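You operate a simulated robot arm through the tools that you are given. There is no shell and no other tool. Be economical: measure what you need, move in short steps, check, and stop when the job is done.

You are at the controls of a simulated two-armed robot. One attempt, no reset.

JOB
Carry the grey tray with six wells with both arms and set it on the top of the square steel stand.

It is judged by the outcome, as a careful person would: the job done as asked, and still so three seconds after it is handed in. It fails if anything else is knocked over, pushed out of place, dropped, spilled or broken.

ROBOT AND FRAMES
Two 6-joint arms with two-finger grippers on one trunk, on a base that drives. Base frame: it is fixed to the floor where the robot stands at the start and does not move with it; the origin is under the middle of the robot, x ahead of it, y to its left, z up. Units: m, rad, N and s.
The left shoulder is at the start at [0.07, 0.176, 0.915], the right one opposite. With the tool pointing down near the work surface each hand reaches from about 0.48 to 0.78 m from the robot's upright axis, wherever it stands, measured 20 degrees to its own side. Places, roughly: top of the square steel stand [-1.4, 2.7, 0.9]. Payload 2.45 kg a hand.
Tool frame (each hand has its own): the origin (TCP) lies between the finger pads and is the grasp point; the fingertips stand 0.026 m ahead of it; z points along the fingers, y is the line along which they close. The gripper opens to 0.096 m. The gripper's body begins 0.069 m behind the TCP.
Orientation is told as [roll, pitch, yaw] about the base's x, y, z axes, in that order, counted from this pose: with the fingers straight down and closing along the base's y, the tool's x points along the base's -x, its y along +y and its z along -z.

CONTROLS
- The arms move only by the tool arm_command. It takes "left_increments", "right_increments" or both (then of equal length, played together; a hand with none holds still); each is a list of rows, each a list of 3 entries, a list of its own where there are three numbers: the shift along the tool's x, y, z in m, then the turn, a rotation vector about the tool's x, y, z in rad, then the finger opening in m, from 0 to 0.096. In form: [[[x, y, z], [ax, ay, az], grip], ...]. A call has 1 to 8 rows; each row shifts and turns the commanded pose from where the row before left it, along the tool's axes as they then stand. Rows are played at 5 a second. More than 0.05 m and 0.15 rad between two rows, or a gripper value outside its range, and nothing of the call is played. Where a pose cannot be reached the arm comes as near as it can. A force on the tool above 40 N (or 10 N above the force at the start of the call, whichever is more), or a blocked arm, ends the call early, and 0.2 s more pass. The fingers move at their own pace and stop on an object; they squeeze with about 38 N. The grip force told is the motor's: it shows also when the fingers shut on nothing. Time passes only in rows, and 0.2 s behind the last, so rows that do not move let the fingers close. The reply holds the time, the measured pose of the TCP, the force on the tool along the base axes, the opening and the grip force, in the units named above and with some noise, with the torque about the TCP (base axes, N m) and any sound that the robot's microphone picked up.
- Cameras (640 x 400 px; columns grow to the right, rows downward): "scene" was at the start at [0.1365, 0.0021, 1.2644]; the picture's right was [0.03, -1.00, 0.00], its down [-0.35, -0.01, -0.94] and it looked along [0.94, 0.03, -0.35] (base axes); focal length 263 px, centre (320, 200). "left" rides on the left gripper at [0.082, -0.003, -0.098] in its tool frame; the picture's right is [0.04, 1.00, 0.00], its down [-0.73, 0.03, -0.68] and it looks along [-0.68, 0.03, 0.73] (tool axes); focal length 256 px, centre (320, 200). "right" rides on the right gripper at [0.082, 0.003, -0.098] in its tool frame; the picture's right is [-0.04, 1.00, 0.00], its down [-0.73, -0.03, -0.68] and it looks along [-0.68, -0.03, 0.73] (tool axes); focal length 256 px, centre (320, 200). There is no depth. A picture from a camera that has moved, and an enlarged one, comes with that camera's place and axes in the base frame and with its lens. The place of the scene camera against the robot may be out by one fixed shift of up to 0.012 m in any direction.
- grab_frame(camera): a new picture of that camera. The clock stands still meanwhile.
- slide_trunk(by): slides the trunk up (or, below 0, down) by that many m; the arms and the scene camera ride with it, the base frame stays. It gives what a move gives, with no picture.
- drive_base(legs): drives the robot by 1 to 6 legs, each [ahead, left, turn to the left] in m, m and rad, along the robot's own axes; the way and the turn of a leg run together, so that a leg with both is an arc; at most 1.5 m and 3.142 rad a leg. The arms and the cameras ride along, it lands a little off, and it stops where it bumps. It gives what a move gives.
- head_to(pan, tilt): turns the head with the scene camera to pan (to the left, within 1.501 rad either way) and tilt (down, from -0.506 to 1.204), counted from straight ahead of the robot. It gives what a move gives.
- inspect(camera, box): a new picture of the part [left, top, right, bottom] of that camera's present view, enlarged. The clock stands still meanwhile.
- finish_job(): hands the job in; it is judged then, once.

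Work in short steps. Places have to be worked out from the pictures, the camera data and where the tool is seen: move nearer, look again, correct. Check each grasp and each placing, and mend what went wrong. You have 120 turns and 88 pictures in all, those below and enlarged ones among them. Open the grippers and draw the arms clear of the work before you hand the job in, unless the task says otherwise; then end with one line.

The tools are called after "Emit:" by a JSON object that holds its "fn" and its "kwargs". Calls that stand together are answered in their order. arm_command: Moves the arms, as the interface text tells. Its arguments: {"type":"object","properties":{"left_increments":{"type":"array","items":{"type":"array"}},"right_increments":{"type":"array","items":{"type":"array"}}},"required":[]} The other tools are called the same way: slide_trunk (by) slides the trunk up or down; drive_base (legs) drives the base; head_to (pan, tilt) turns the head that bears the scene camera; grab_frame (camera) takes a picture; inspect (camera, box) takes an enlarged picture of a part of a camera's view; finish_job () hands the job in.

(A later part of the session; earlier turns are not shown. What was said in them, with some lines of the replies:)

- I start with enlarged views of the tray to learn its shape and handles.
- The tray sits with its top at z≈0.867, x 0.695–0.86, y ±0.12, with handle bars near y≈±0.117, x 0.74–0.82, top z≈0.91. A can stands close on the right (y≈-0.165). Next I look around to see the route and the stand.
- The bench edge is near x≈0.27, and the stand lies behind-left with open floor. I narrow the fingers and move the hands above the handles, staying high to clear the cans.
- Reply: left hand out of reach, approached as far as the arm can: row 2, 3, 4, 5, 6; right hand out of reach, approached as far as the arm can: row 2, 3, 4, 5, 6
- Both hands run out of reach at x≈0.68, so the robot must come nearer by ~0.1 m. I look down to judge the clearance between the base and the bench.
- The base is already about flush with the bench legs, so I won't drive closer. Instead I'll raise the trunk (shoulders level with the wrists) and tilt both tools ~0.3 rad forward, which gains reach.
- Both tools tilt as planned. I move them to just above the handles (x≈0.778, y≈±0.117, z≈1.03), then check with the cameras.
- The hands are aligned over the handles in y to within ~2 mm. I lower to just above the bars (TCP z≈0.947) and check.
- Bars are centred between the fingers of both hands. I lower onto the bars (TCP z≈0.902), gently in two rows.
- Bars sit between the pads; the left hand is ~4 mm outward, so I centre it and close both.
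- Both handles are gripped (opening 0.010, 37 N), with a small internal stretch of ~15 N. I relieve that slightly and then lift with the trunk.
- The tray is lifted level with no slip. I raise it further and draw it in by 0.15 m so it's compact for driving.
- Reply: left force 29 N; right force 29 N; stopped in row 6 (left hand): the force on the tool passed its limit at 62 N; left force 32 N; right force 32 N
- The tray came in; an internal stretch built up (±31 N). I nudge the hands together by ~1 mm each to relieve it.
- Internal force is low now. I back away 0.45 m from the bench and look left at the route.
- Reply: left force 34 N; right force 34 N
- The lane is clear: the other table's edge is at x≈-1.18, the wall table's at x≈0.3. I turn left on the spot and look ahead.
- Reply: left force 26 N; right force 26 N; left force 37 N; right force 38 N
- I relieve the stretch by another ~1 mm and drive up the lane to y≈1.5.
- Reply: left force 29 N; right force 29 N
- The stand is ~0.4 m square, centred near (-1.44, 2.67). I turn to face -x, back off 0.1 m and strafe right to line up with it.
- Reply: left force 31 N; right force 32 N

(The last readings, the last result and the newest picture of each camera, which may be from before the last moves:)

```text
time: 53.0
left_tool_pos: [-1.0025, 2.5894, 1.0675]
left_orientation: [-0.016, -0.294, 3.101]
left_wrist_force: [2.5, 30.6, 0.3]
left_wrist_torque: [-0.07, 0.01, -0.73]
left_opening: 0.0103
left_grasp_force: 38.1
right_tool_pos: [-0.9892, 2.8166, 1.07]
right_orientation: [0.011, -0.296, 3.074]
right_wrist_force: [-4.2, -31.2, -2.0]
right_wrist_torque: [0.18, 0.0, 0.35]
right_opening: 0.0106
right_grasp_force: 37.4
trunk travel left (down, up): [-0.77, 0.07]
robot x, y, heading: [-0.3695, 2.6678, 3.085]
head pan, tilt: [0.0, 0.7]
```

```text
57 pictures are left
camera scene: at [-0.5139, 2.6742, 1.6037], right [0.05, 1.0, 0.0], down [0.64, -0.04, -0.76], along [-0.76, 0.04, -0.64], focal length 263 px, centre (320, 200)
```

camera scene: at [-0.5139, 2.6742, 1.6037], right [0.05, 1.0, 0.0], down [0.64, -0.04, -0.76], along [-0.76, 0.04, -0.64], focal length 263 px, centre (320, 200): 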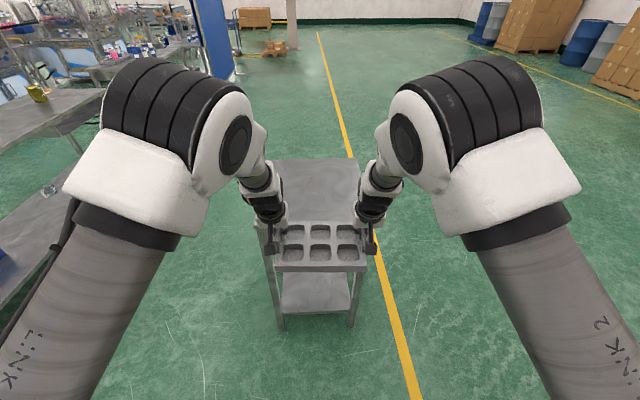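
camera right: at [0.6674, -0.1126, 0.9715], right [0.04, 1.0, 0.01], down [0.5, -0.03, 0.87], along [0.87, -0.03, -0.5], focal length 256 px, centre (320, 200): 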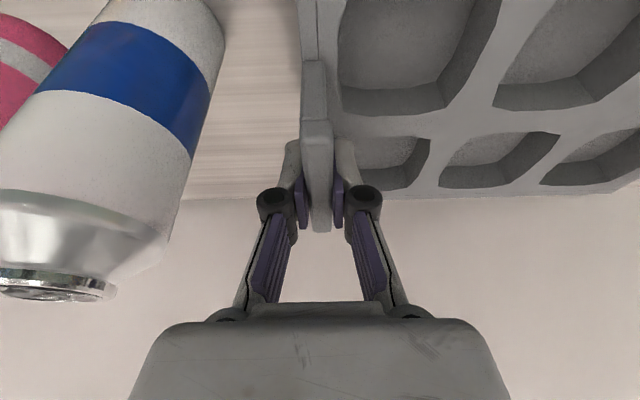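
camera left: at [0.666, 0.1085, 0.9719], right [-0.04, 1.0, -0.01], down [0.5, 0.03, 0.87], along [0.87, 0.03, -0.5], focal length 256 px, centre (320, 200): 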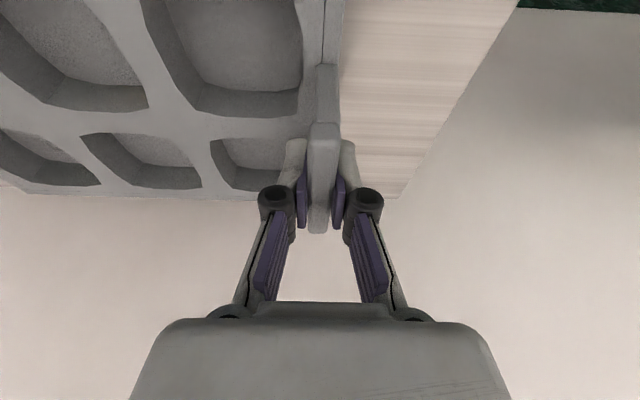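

The stand is straight ahead. I take an enlarged look for its edges.

Emit:
{"fn": "inspect", "kwargs": {"camera": "scene", "box": [220, 140, 420, 265]}}

Emit:
{"fn": "grab_frame", "kwargs": {"camera": "left"}}

Emit:
{"fn": "grab_frame", "kwargs": {"camera": "right"}}

```text
3.20 times, centred on (320, 202) of scene
camera zoom: at [-0.5139, 2.6742, 1.6037], right [0.05, 1.0, 0.0], down [0.64, -0.04, -0.76], along [-0.76, 0.04, -0.64], focal length 842 px, centre (320, 192)
```

zoom: 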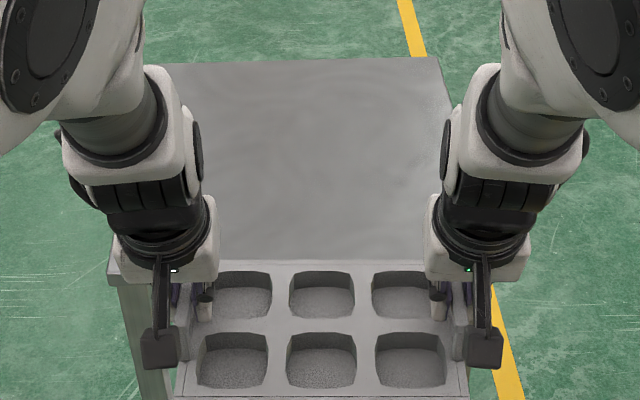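

```text
55 pictures are left
camera left: at [-0.896, 2.5862, 1.1376], right [-0.01, -1.0, -0.02], down [-0.51, -0.02, 0.86], along [-0.86, 0.02, -0.51], focal length 256 px, centre (320, 200)
```

left: 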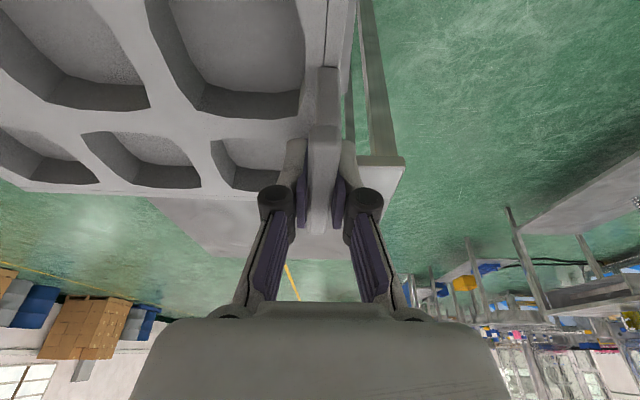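

```text
54 pictures are left
camera right: at [-0.8827, 2.8075, 1.1388], right [-0.1, -0.99, 0.02], down [-0.5, 0.07, 0.86], along [-0.86, 0.08, -0.5], focal length 256 px, centre (320, 200)
```

right: 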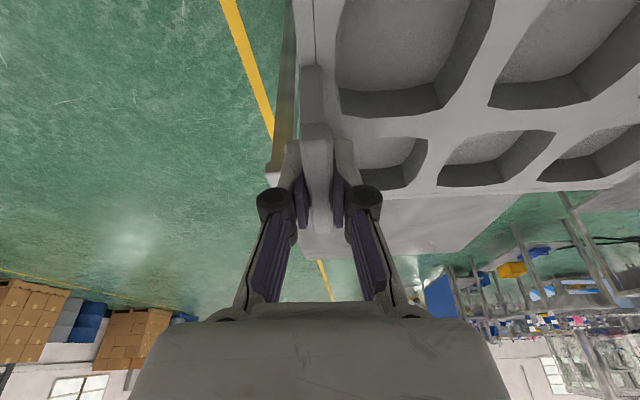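

Stand top spans about x -1.70…-1.235, y 2.46…2.93, z≈0.88; centre ≈(-1.47, 2.69). I square up the heading, then drive forward so the tray comes over the centre (tray bottom at ~1.00, well clear).

Emit:
{"fn": "arm_command", "kwargs": {"left_increments": [[[0, -0.0005, 0], [0, 0, 0], 0.0], [[0, 0, 0], [0, 0, 0], 0.0]], "right_increments": [[[0, 0.0005, 0], [0, 0, 0], 0.0], [[0, 0, 0], [0, 0, 0], 0.0]]}}

Emit:
{"fn": "drive_base", "kwargs": {"legs": [[0, 0, 0.056], [0.44, -0.025, 0]]}}

Emit:
{"fn": "grab_frame", "kwargs": {"camera": "scene"}}

Emit:
{"fn": "grab_frame", "kwargs": {"camera": "left"}}

Emit:
{"fn": "grab_frame", "kwargs": {"camera": "right"}}

```text
time: 53.6
left_tool_pos: [-1.0037, 2.5895, 1.0675]
left_orientation: [-0.014, -0.292, 3.104]
left_wrist_force: [2.5, 11.6, 0.5]
left_wrist_torque: [-0.05, -0.14, -0.77]
left_opening: 0.0102
left_grasp_force: 37.8
right_tool_pos: [-0.989, 2.8162, 1.0695]
right_orientation: [0.011, -0.295, 3.073]
right_wrist_force: [-3.1, -9.5, -2.0]
right_wrist_torque: [0.16, 0.09, 0.22]
right_opening: 0.0103
right_grasp_force: 37.3
trunk travel left (down, up): [-0.77, 0.07]
robot x, y, heading: [-0.3716, 2.6665, 3.088]
head pan, tilt: [0.0, 0.7]
```

```text
time: 56.7
left_tool_pos: [-1.4321, 2.5711, 1.0691]
left_orientation: [-0.014, -0.295, -3.115]
left_wrist_force: [3.1, -12.3, -0.2]
left_wrist_torque: [-0.02, 0.04, -0.75]
left_opening: 0.0101
left_grasp_force: 37.3
right_tool_pos: [-1.4344, 2.798, 1.0707]
right_orientation: [0.013, -0.298, 3.139]
right_wrist_force: [-2.9, 12.5, -1.3]
right_wrist_torque: [0.12, 0.0, 0.14]
right_opening: 0.0104
right_grasp_force: 37.6
trunk travel left (down, up): [-0.77, 0.07]
robot x, y, heading: [-0.8078, 2.692, -3.133]
head pan, tilt: [0.0, 0.7]
```

```text
53 pictures are left
camera scene: at [-0.9485, 2.6889, 1.6038], right [-0.01, 1.0, 0.0], down [0.64, 0.01, -0.77], along [-0.77, -0.01, -0.64], focal length 263 px, centre (320, 200)
```

scene: 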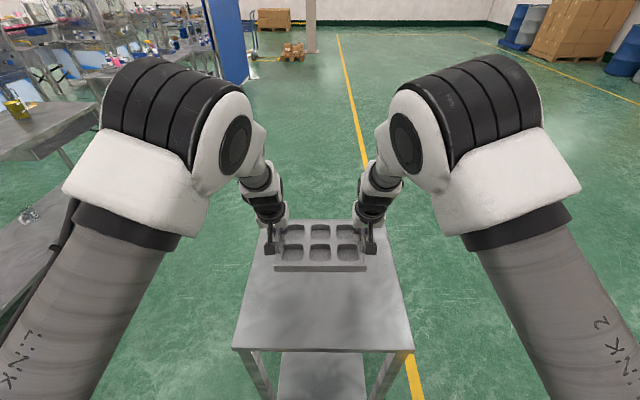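

```text
52 pictures are left
camera left: at [-1.3247, 2.5759, 1.1385], right [0.06, -1.0, -0.03], down [-0.5, -0.05, 0.86], along [-0.86, -0.04, -0.51], focal length 256 px, centre (320, 200)
```

left: 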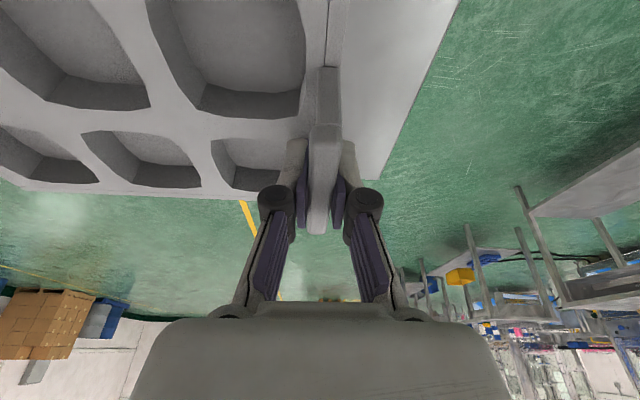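

```text
51 pictures are left
camera right: at [-1.3253, 2.7971, 1.1395], right [-0.04, -1.0, 0.02], down [-0.5, 0.04, 0.86], along [-0.86, 0.02, -0.5], focal length 256 px, centre (320, 200)
```

right: 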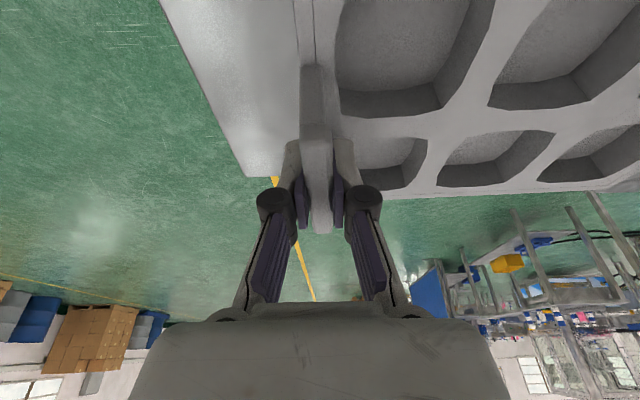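

The tray is over the middle of the stand top (centred within ~1 cm). I lower with the trunk by 0.08 and check the gap.

Emit:
{"fn": "slide_trunk", "kwargs": {"by": -0.08}}

Emit:
{"fn": "head_to", "kwargs": {"pan": 0.0, "tilt": 0.8}}

Emit:
{"fn": "inspect", "kwargs": {"camera": "scene", "box": [220, 140, 420, 265]}}

```text
time: 57.9
left_tool_pos: [-1.4323, 2.5713, 0.9876]
left_orientation: [-0.014, -0.294, -3.114]
left_wrist_force: [2.4, 22.8, -1.1]
left_wrist_torque: [-0.04, 0.01, -0.82]
left_opening: 0.0106
left_grasp_force: 38.0
right_tool_pos: [-1.4338, 2.7993, 0.9898]
right_orientation: [0.012, -0.296, 3.136]
right_wrist_force: [-2.2, -22.4, -0.7]
right_wrist_torque: [0.19, 0.07, 0.33]
right_opening: 0.0102
right_grasp_force: 38.0
trunk travel left (down, up): [-0.69, 0.15]
robot x, y, heading: [-0.8073, 2.6913, -3.127]
head pan, tilt: [0.0, 0.7]
```

```text
time: 58.6
left_tool_pos: [-1.4323, 2.5719, 0.9878]
left_orientation: [-0.013, -0.295, -3.115]
left_wrist_force: [2.3, 20.5, -0.3]
left_wrist_torque: [-0.05, -0.02, -0.81]
left_opening: 0.0104
left_grasp_force: 37.5
right_tool_pos: [-1.433, 2.7988, 0.9897]
right_orientation: [0.012, -0.297, 3.136]
right_wrist_force: [-1.9, -19.4, -1.9]
right_wrist_torque: [0.19, 0.05, 0.28]
right_opening: 0.0103
right_grasp_force: 37.5
trunk travel left (down, up): [-0.69, 0.15]
robot x, y, heading: [-0.8095, 2.6916, -3.134]
head pan, tilt: [0.0, 0.799]
```

```text
3.20 times, centred on (320, 202) of scene
camera zoom: at [-0.9455, 2.6889, 1.5155], right [-0.01, 1.0, 0.0], down [0.72, 0.01, -0.7], along [-0.7, -0.01, -0.72], focal length 842 px, centre (320, 192)
```

zoom: 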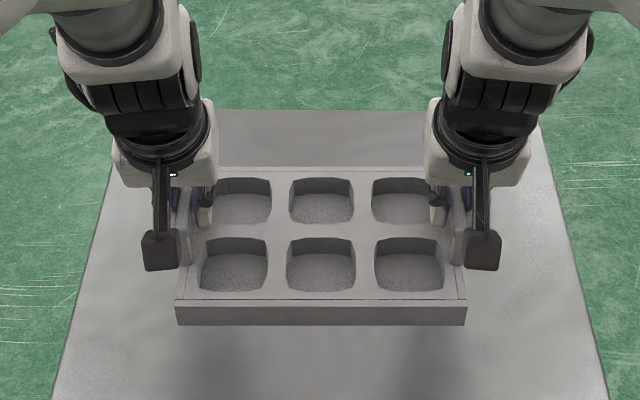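

The gap is now ~3 cm. I continue down in smaller steps, watching the vertical force.

Emit:
{"fn": "slide_trunk", "kwargs": {"by": -0.022}}

Emit:
{"fn": "inspect", "kwargs": {"camera": "scene", "box": [220, 140, 420, 265]}}

Emit:
{"fn": "slide_trunk", "kwargs": {"by": -0.006}}

```text
time: 59.2
left_tool_pos: [-1.4324, 2.5715, 0.9656]
left_orientation: [-0.013, -0.295, -3.114]
left_wrist_force: [2.6, 17.8, -0.2]
left_wrist_torque: [-0.04, -0.02, -0.85]
left_opening: 0.0104
left_grasp_force: 37.7
right_tool_pos: [-1.433, 2.7994, 0.967]
right_orientation: [0.012, -0.297, 3.139]
right_wrist_force: [-2.0, -17.8, -2.5]
right_wrist_torque: [0.18, 0.04, 0.28]
right_opening: 0.0104
right_grasp_force: 38.2
trunk travel left (down, up): [-0.668, 0.172]
robot x, y, heading: [-0.8074, 2.6919, -3.132]
head pan, tilt: [0.0, 0.799]
```

```text
3.20 times, centred on (320, 202) of scene
camera zoom: at [-0.9454, 2.6889, 1.4934], right [-0.01, 1.0, 0.0], down [0.72, 0.01, -0.7], along [-0.7, -0.01, -0.72], focal length 842 px, centre (320, 192)
```

zoom: 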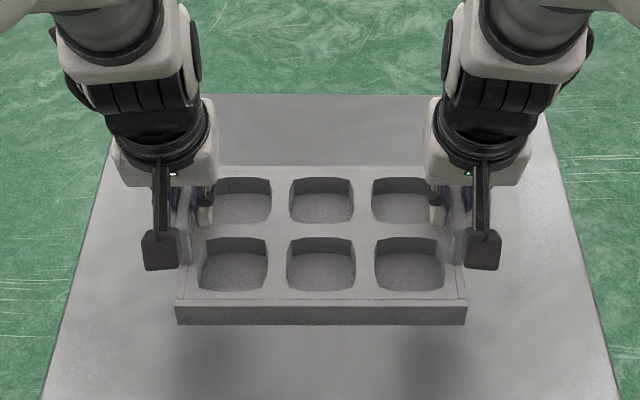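

```text
time: 59.8
left_tool_pos: [-1.4315, 2.5711, 0.9618]
left_orientation: [-0.015, -0.301, -3.113]
left_wrist_force: [2.6, 12.4, 15.8]
left_wrist_torque: [-0.1, 0.42, -0.87]
left_opening: 0.0105
left_grasp_force: 37.5
right_tool_pos: [-1.4333, 2.7992, 0.9627]
right_orientation: [0.011, -0.298, 3.137]
right_wrist_force: [-3.7, -12.6, -1.3]
right_wrist_torque: [0.1, 0.64, 0.15]
right_opening: 0.0104
right_grasp_force: 37.9
trunk travel left (down, up): [-0.662, 0.178]
robot x, y, heading: [-0.806, 2.6918, -3.132]
head pan, tilt: [0.0, 0.799]
```

Contact: the left hand feels 16 N upward. The right is ~1–2 mm higher, so I lower it slightly.

Emit:
{"fn": "arm_command", "kwargs": {"right_increments": [[[0.0003, 0, 0.001], [0, 0, 0], 0.0], [[0.0003, 0, 0.001], [0, 0, 0], 0.0], [[0, 0, 0], [0, 0, 0], 0.0]]}}

Emit:
{"fn": "inspect", "kwargs": {"camera": "scene", "box": [240, 170, 400, 270]}}

```text
time: 60.6
left_tool_pos: [-1.4312, 2.5718, 0.9615]
left_orientation: [-0.014, -0.3, -3.114]
left_wrist_force: [-5.3, 1.0, 13.2]
left_wrist_torque: [-0.1, 0.48, -0.71]
left_opening: 0.0106
left_grasp_force: 38.2
right_tool_pos: [-1.4334, 2.7996, 0.963]
right_orientation: [0.013, -0.301, 3.135]
right_wrist_force: [-1.2, 0.8, 17.9]
right_wrist_torque: [0.14, -0.71, 0.26]
right_opening: 0.0103
right_grasp_force: 37.3
trunk travel left (down, up): [-0.662, 0.178]
robot x, y, heading: [-0.8091, 2.6899, -3.126]
head pan, tilt: [0.0, 0.799]
```

```text
4.00 times, centred on (320, 220) of scene
camera zoom: at [-0.9422, 2.6894, 1.4881], right [-0.01, 1.0, 0.0], down [0.72, 0.01, -0.7], along [-0.7, -0.01, -0.72], focal length 1052 px, centre (320, 120)
```

zoom: 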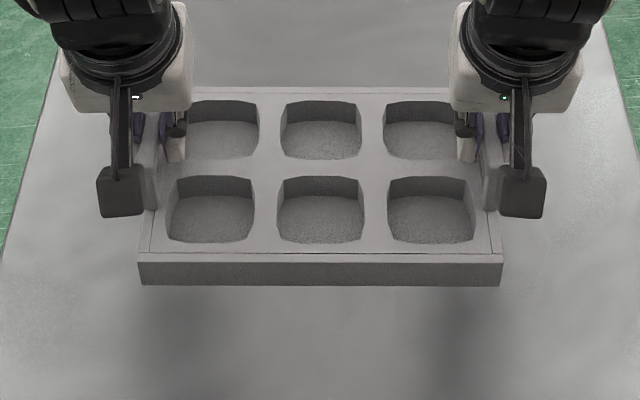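

Both hands feel the stand carrying the tray (13 and 18 N up). I release by opening the fingers modestly.

Emit:
{"fn": "arm_command", "kwargs": {"left_increments": [[[0, 0, 0], [0, 0, 0], 0.014], [[0, 0, 0], [0, 0, 0], 0.03], [[0, 0, 0], [0, 0, 0], 0.045], [[0, 0, 0], [0, 0, 0], 0.045]], "right_increments": [[[0, 0, 0], [0, 0, 0], 0.014], [[0, 0, 0], [0, 0, 0], 0.03], [[0, 0, 0], [0, 0, 0], 0.045], [[0, 0, 0], [0, 0, 0], 0.045]]}}

Emit:
{"fn": "grab_frame", "kwargs": {"camera": "left"}}

Emit:
{"fn": "grab_frame", "kwargs": {"camera": "right"}}

```text
time: 61.6
left_tool_pos: [-1.4326, 2.5715, 0.9589]
left_orientation: [-0.014, -0.293, -3.115]
left_wrist_force: [0.2, 0.1, 0.1]
left_wrist_torque: [-0.01, 0.0, 0.0]
left_opening: 0.0447
left_grasp_force: 0.1
right_tool_pos: [-1.4327, 2.7984, 0.9592]
right_orientation: [0.012, -0.297, 3.138]
right_wrist_force: [0.0, 0.6, -0.1]
right_wrist_torque: [0.02, -0.03, 0.0]
right_opening: 0.0451
right_grasp_force: 0.0
trunk travel left (down, up): [-0.662, 0.178]
robot x, y, heading: [-0.8072, 2.6905, -3.135]
head pan, tilt: [0.0, 0.799]
```

```text
47 pictures are left
camera left: at [-1.325, 2.5758, 1.0297], right [0.06, -1.0, -0.03], down [-0.5, -0.05, 0.86], along [-0.86, -0.04, -0.51], focal length 256 px, centre (320, 200)
```

left: 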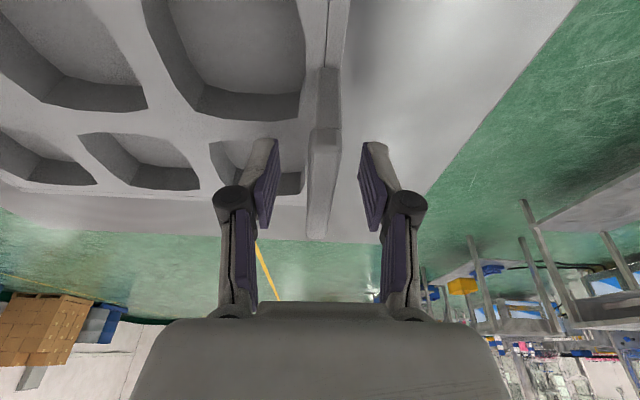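

```text
46 pictures are left
camera right: at [-1.3255, 2.7968, 1.0291], right [-0.04, -1.0, 0.02], down [-0.5, 0.04, 0.86], along [-0.86, 0.02, -0.5], focal length 256 px, centre (320, 200)
```

right: 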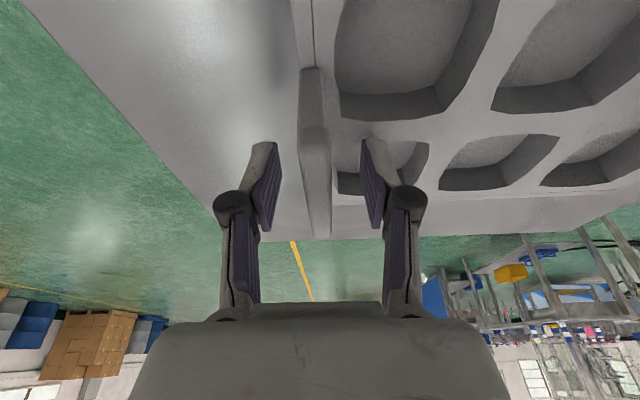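

Both hands are free of the handles with bars centred between the open fingers. I raise the trunk straight up to clear them, then back away.

Emit:
{"fn": "slide_trunk", "kwargs": {"by": 0.15}}

Emit:
{"fn": "drive_base", "kwargs": {"legs": [[-0.4, 0, 0]]}}

Emit:
{"fn": "head_to", "kwargs": {"pan": 0.0, "tilt": 0.6}}

Emit:
{"fn": "grab_frame", "kwargs": {"camera": "scene"}}

```text
time: 63.4
left_tool_pos: [-1.4318, 2.571, 1.1094]
left_orientation: [-0.014, -0.295, -3.114]
left_wrist_force: [0.0, 1.0, -0.3]
left_wrist_torque: [0.01, 0.01, -0.01]
left_opening: 0.045
left_grasp_force: 0.0
right_tool_pos: [-1.4345, 2.799, 1.1109]
right_orientation: [0.014, -0.297, 3.138]
right_wrist_force: [-0.3, 0.0, 0.4]
right_wrist_torque: [-0.01, 0.0, 0.0]
right_opening: 0.0452
right_grasp_force: 0.2
trunk travel left (down, up): [-0.812, 0.028]
robot x, y, heading: [-0.808, 2.6882, -3.13]
head pan, tilt: [0.0, 0.799]
```

```text
time: 65.8
left_tool_pos: [-1.0548, 2.5763, 1.1098]
left_orientation: [-0.014, -0.294, -3.116]
left_wrist_force: [-0.4, 0.4, -0.3]
left_wrist_torque: [0.0, -0.04, 0.0]
left_opening: 0.0451
left_grasp_force: 0.1
right_tool_pos: [-1.0558, 2.8046, 1.109]
right_orientation: [0.011, -0.297, 3.133]
right_wrist_force: [0.1, -0.5, 0.0]
right_wrist_torque: [0.0, 0.02, -0.02]
right_opening: 0.0449
right_grasp_force: 0.1
trunk travel left (down, up): [-0.812, 0.028]
robot x, y, heading: [-0.4289, 2.6938, -3.132]
head pan, tilt: [0.0, 0.799]
```

```text
time: 66.5
left_tool_pos: [-1.052, 2.5763, 1.1088]
left_orientation: [-0.017, -0.296, -3.116]
left_wrist_force: [0.4, -0.4, 0.3]
left_wrist_torque: [0.0, 0.02, -0.01]
left_opening: 0.045
left_grasp_force: 0.0
right_tool_pos: [-1.0542, 2.8048, 1.1097]
right_orientation: [0.013, -0.3, 3.134]
right_wrist_force: [-0.6, -0.1, 0.6]
right_wrist_torque: [-0.02, 0.0, -0.01]
right_opening: 0.0451
right_grasp_force: 0.0
trunk travel left (down, up): [-0.812, 0.028]
robot x, y, heading: [-0.4273, 2.694, -3.134]
head pan, tilt: [0.0, 0.6]
```

```text
45 pictures are left
camera scene: at [-0.5729, 2.6925, 1.6544], right [-0.01, 1.0, 0.0], down [0.57, 0.0, -0.82], along [-0.82, -0.01, -0.57], focal length 263 px, centre (320, 200)
```

scene: 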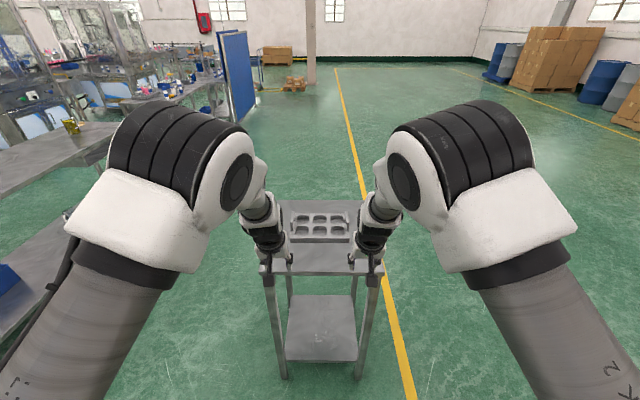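

The tray rests flat in the middle of the stand top, the hands are open and clear, and the stand is unmoved. I hand the job in.

Emit:
{"fn": "finish_job", "kwargs": {}}

```text
The job is handed in.
```

The grey six-well tray was carried with both arms and now sits near the centre of the square steel stand's top, with both grippers open and clear of it.
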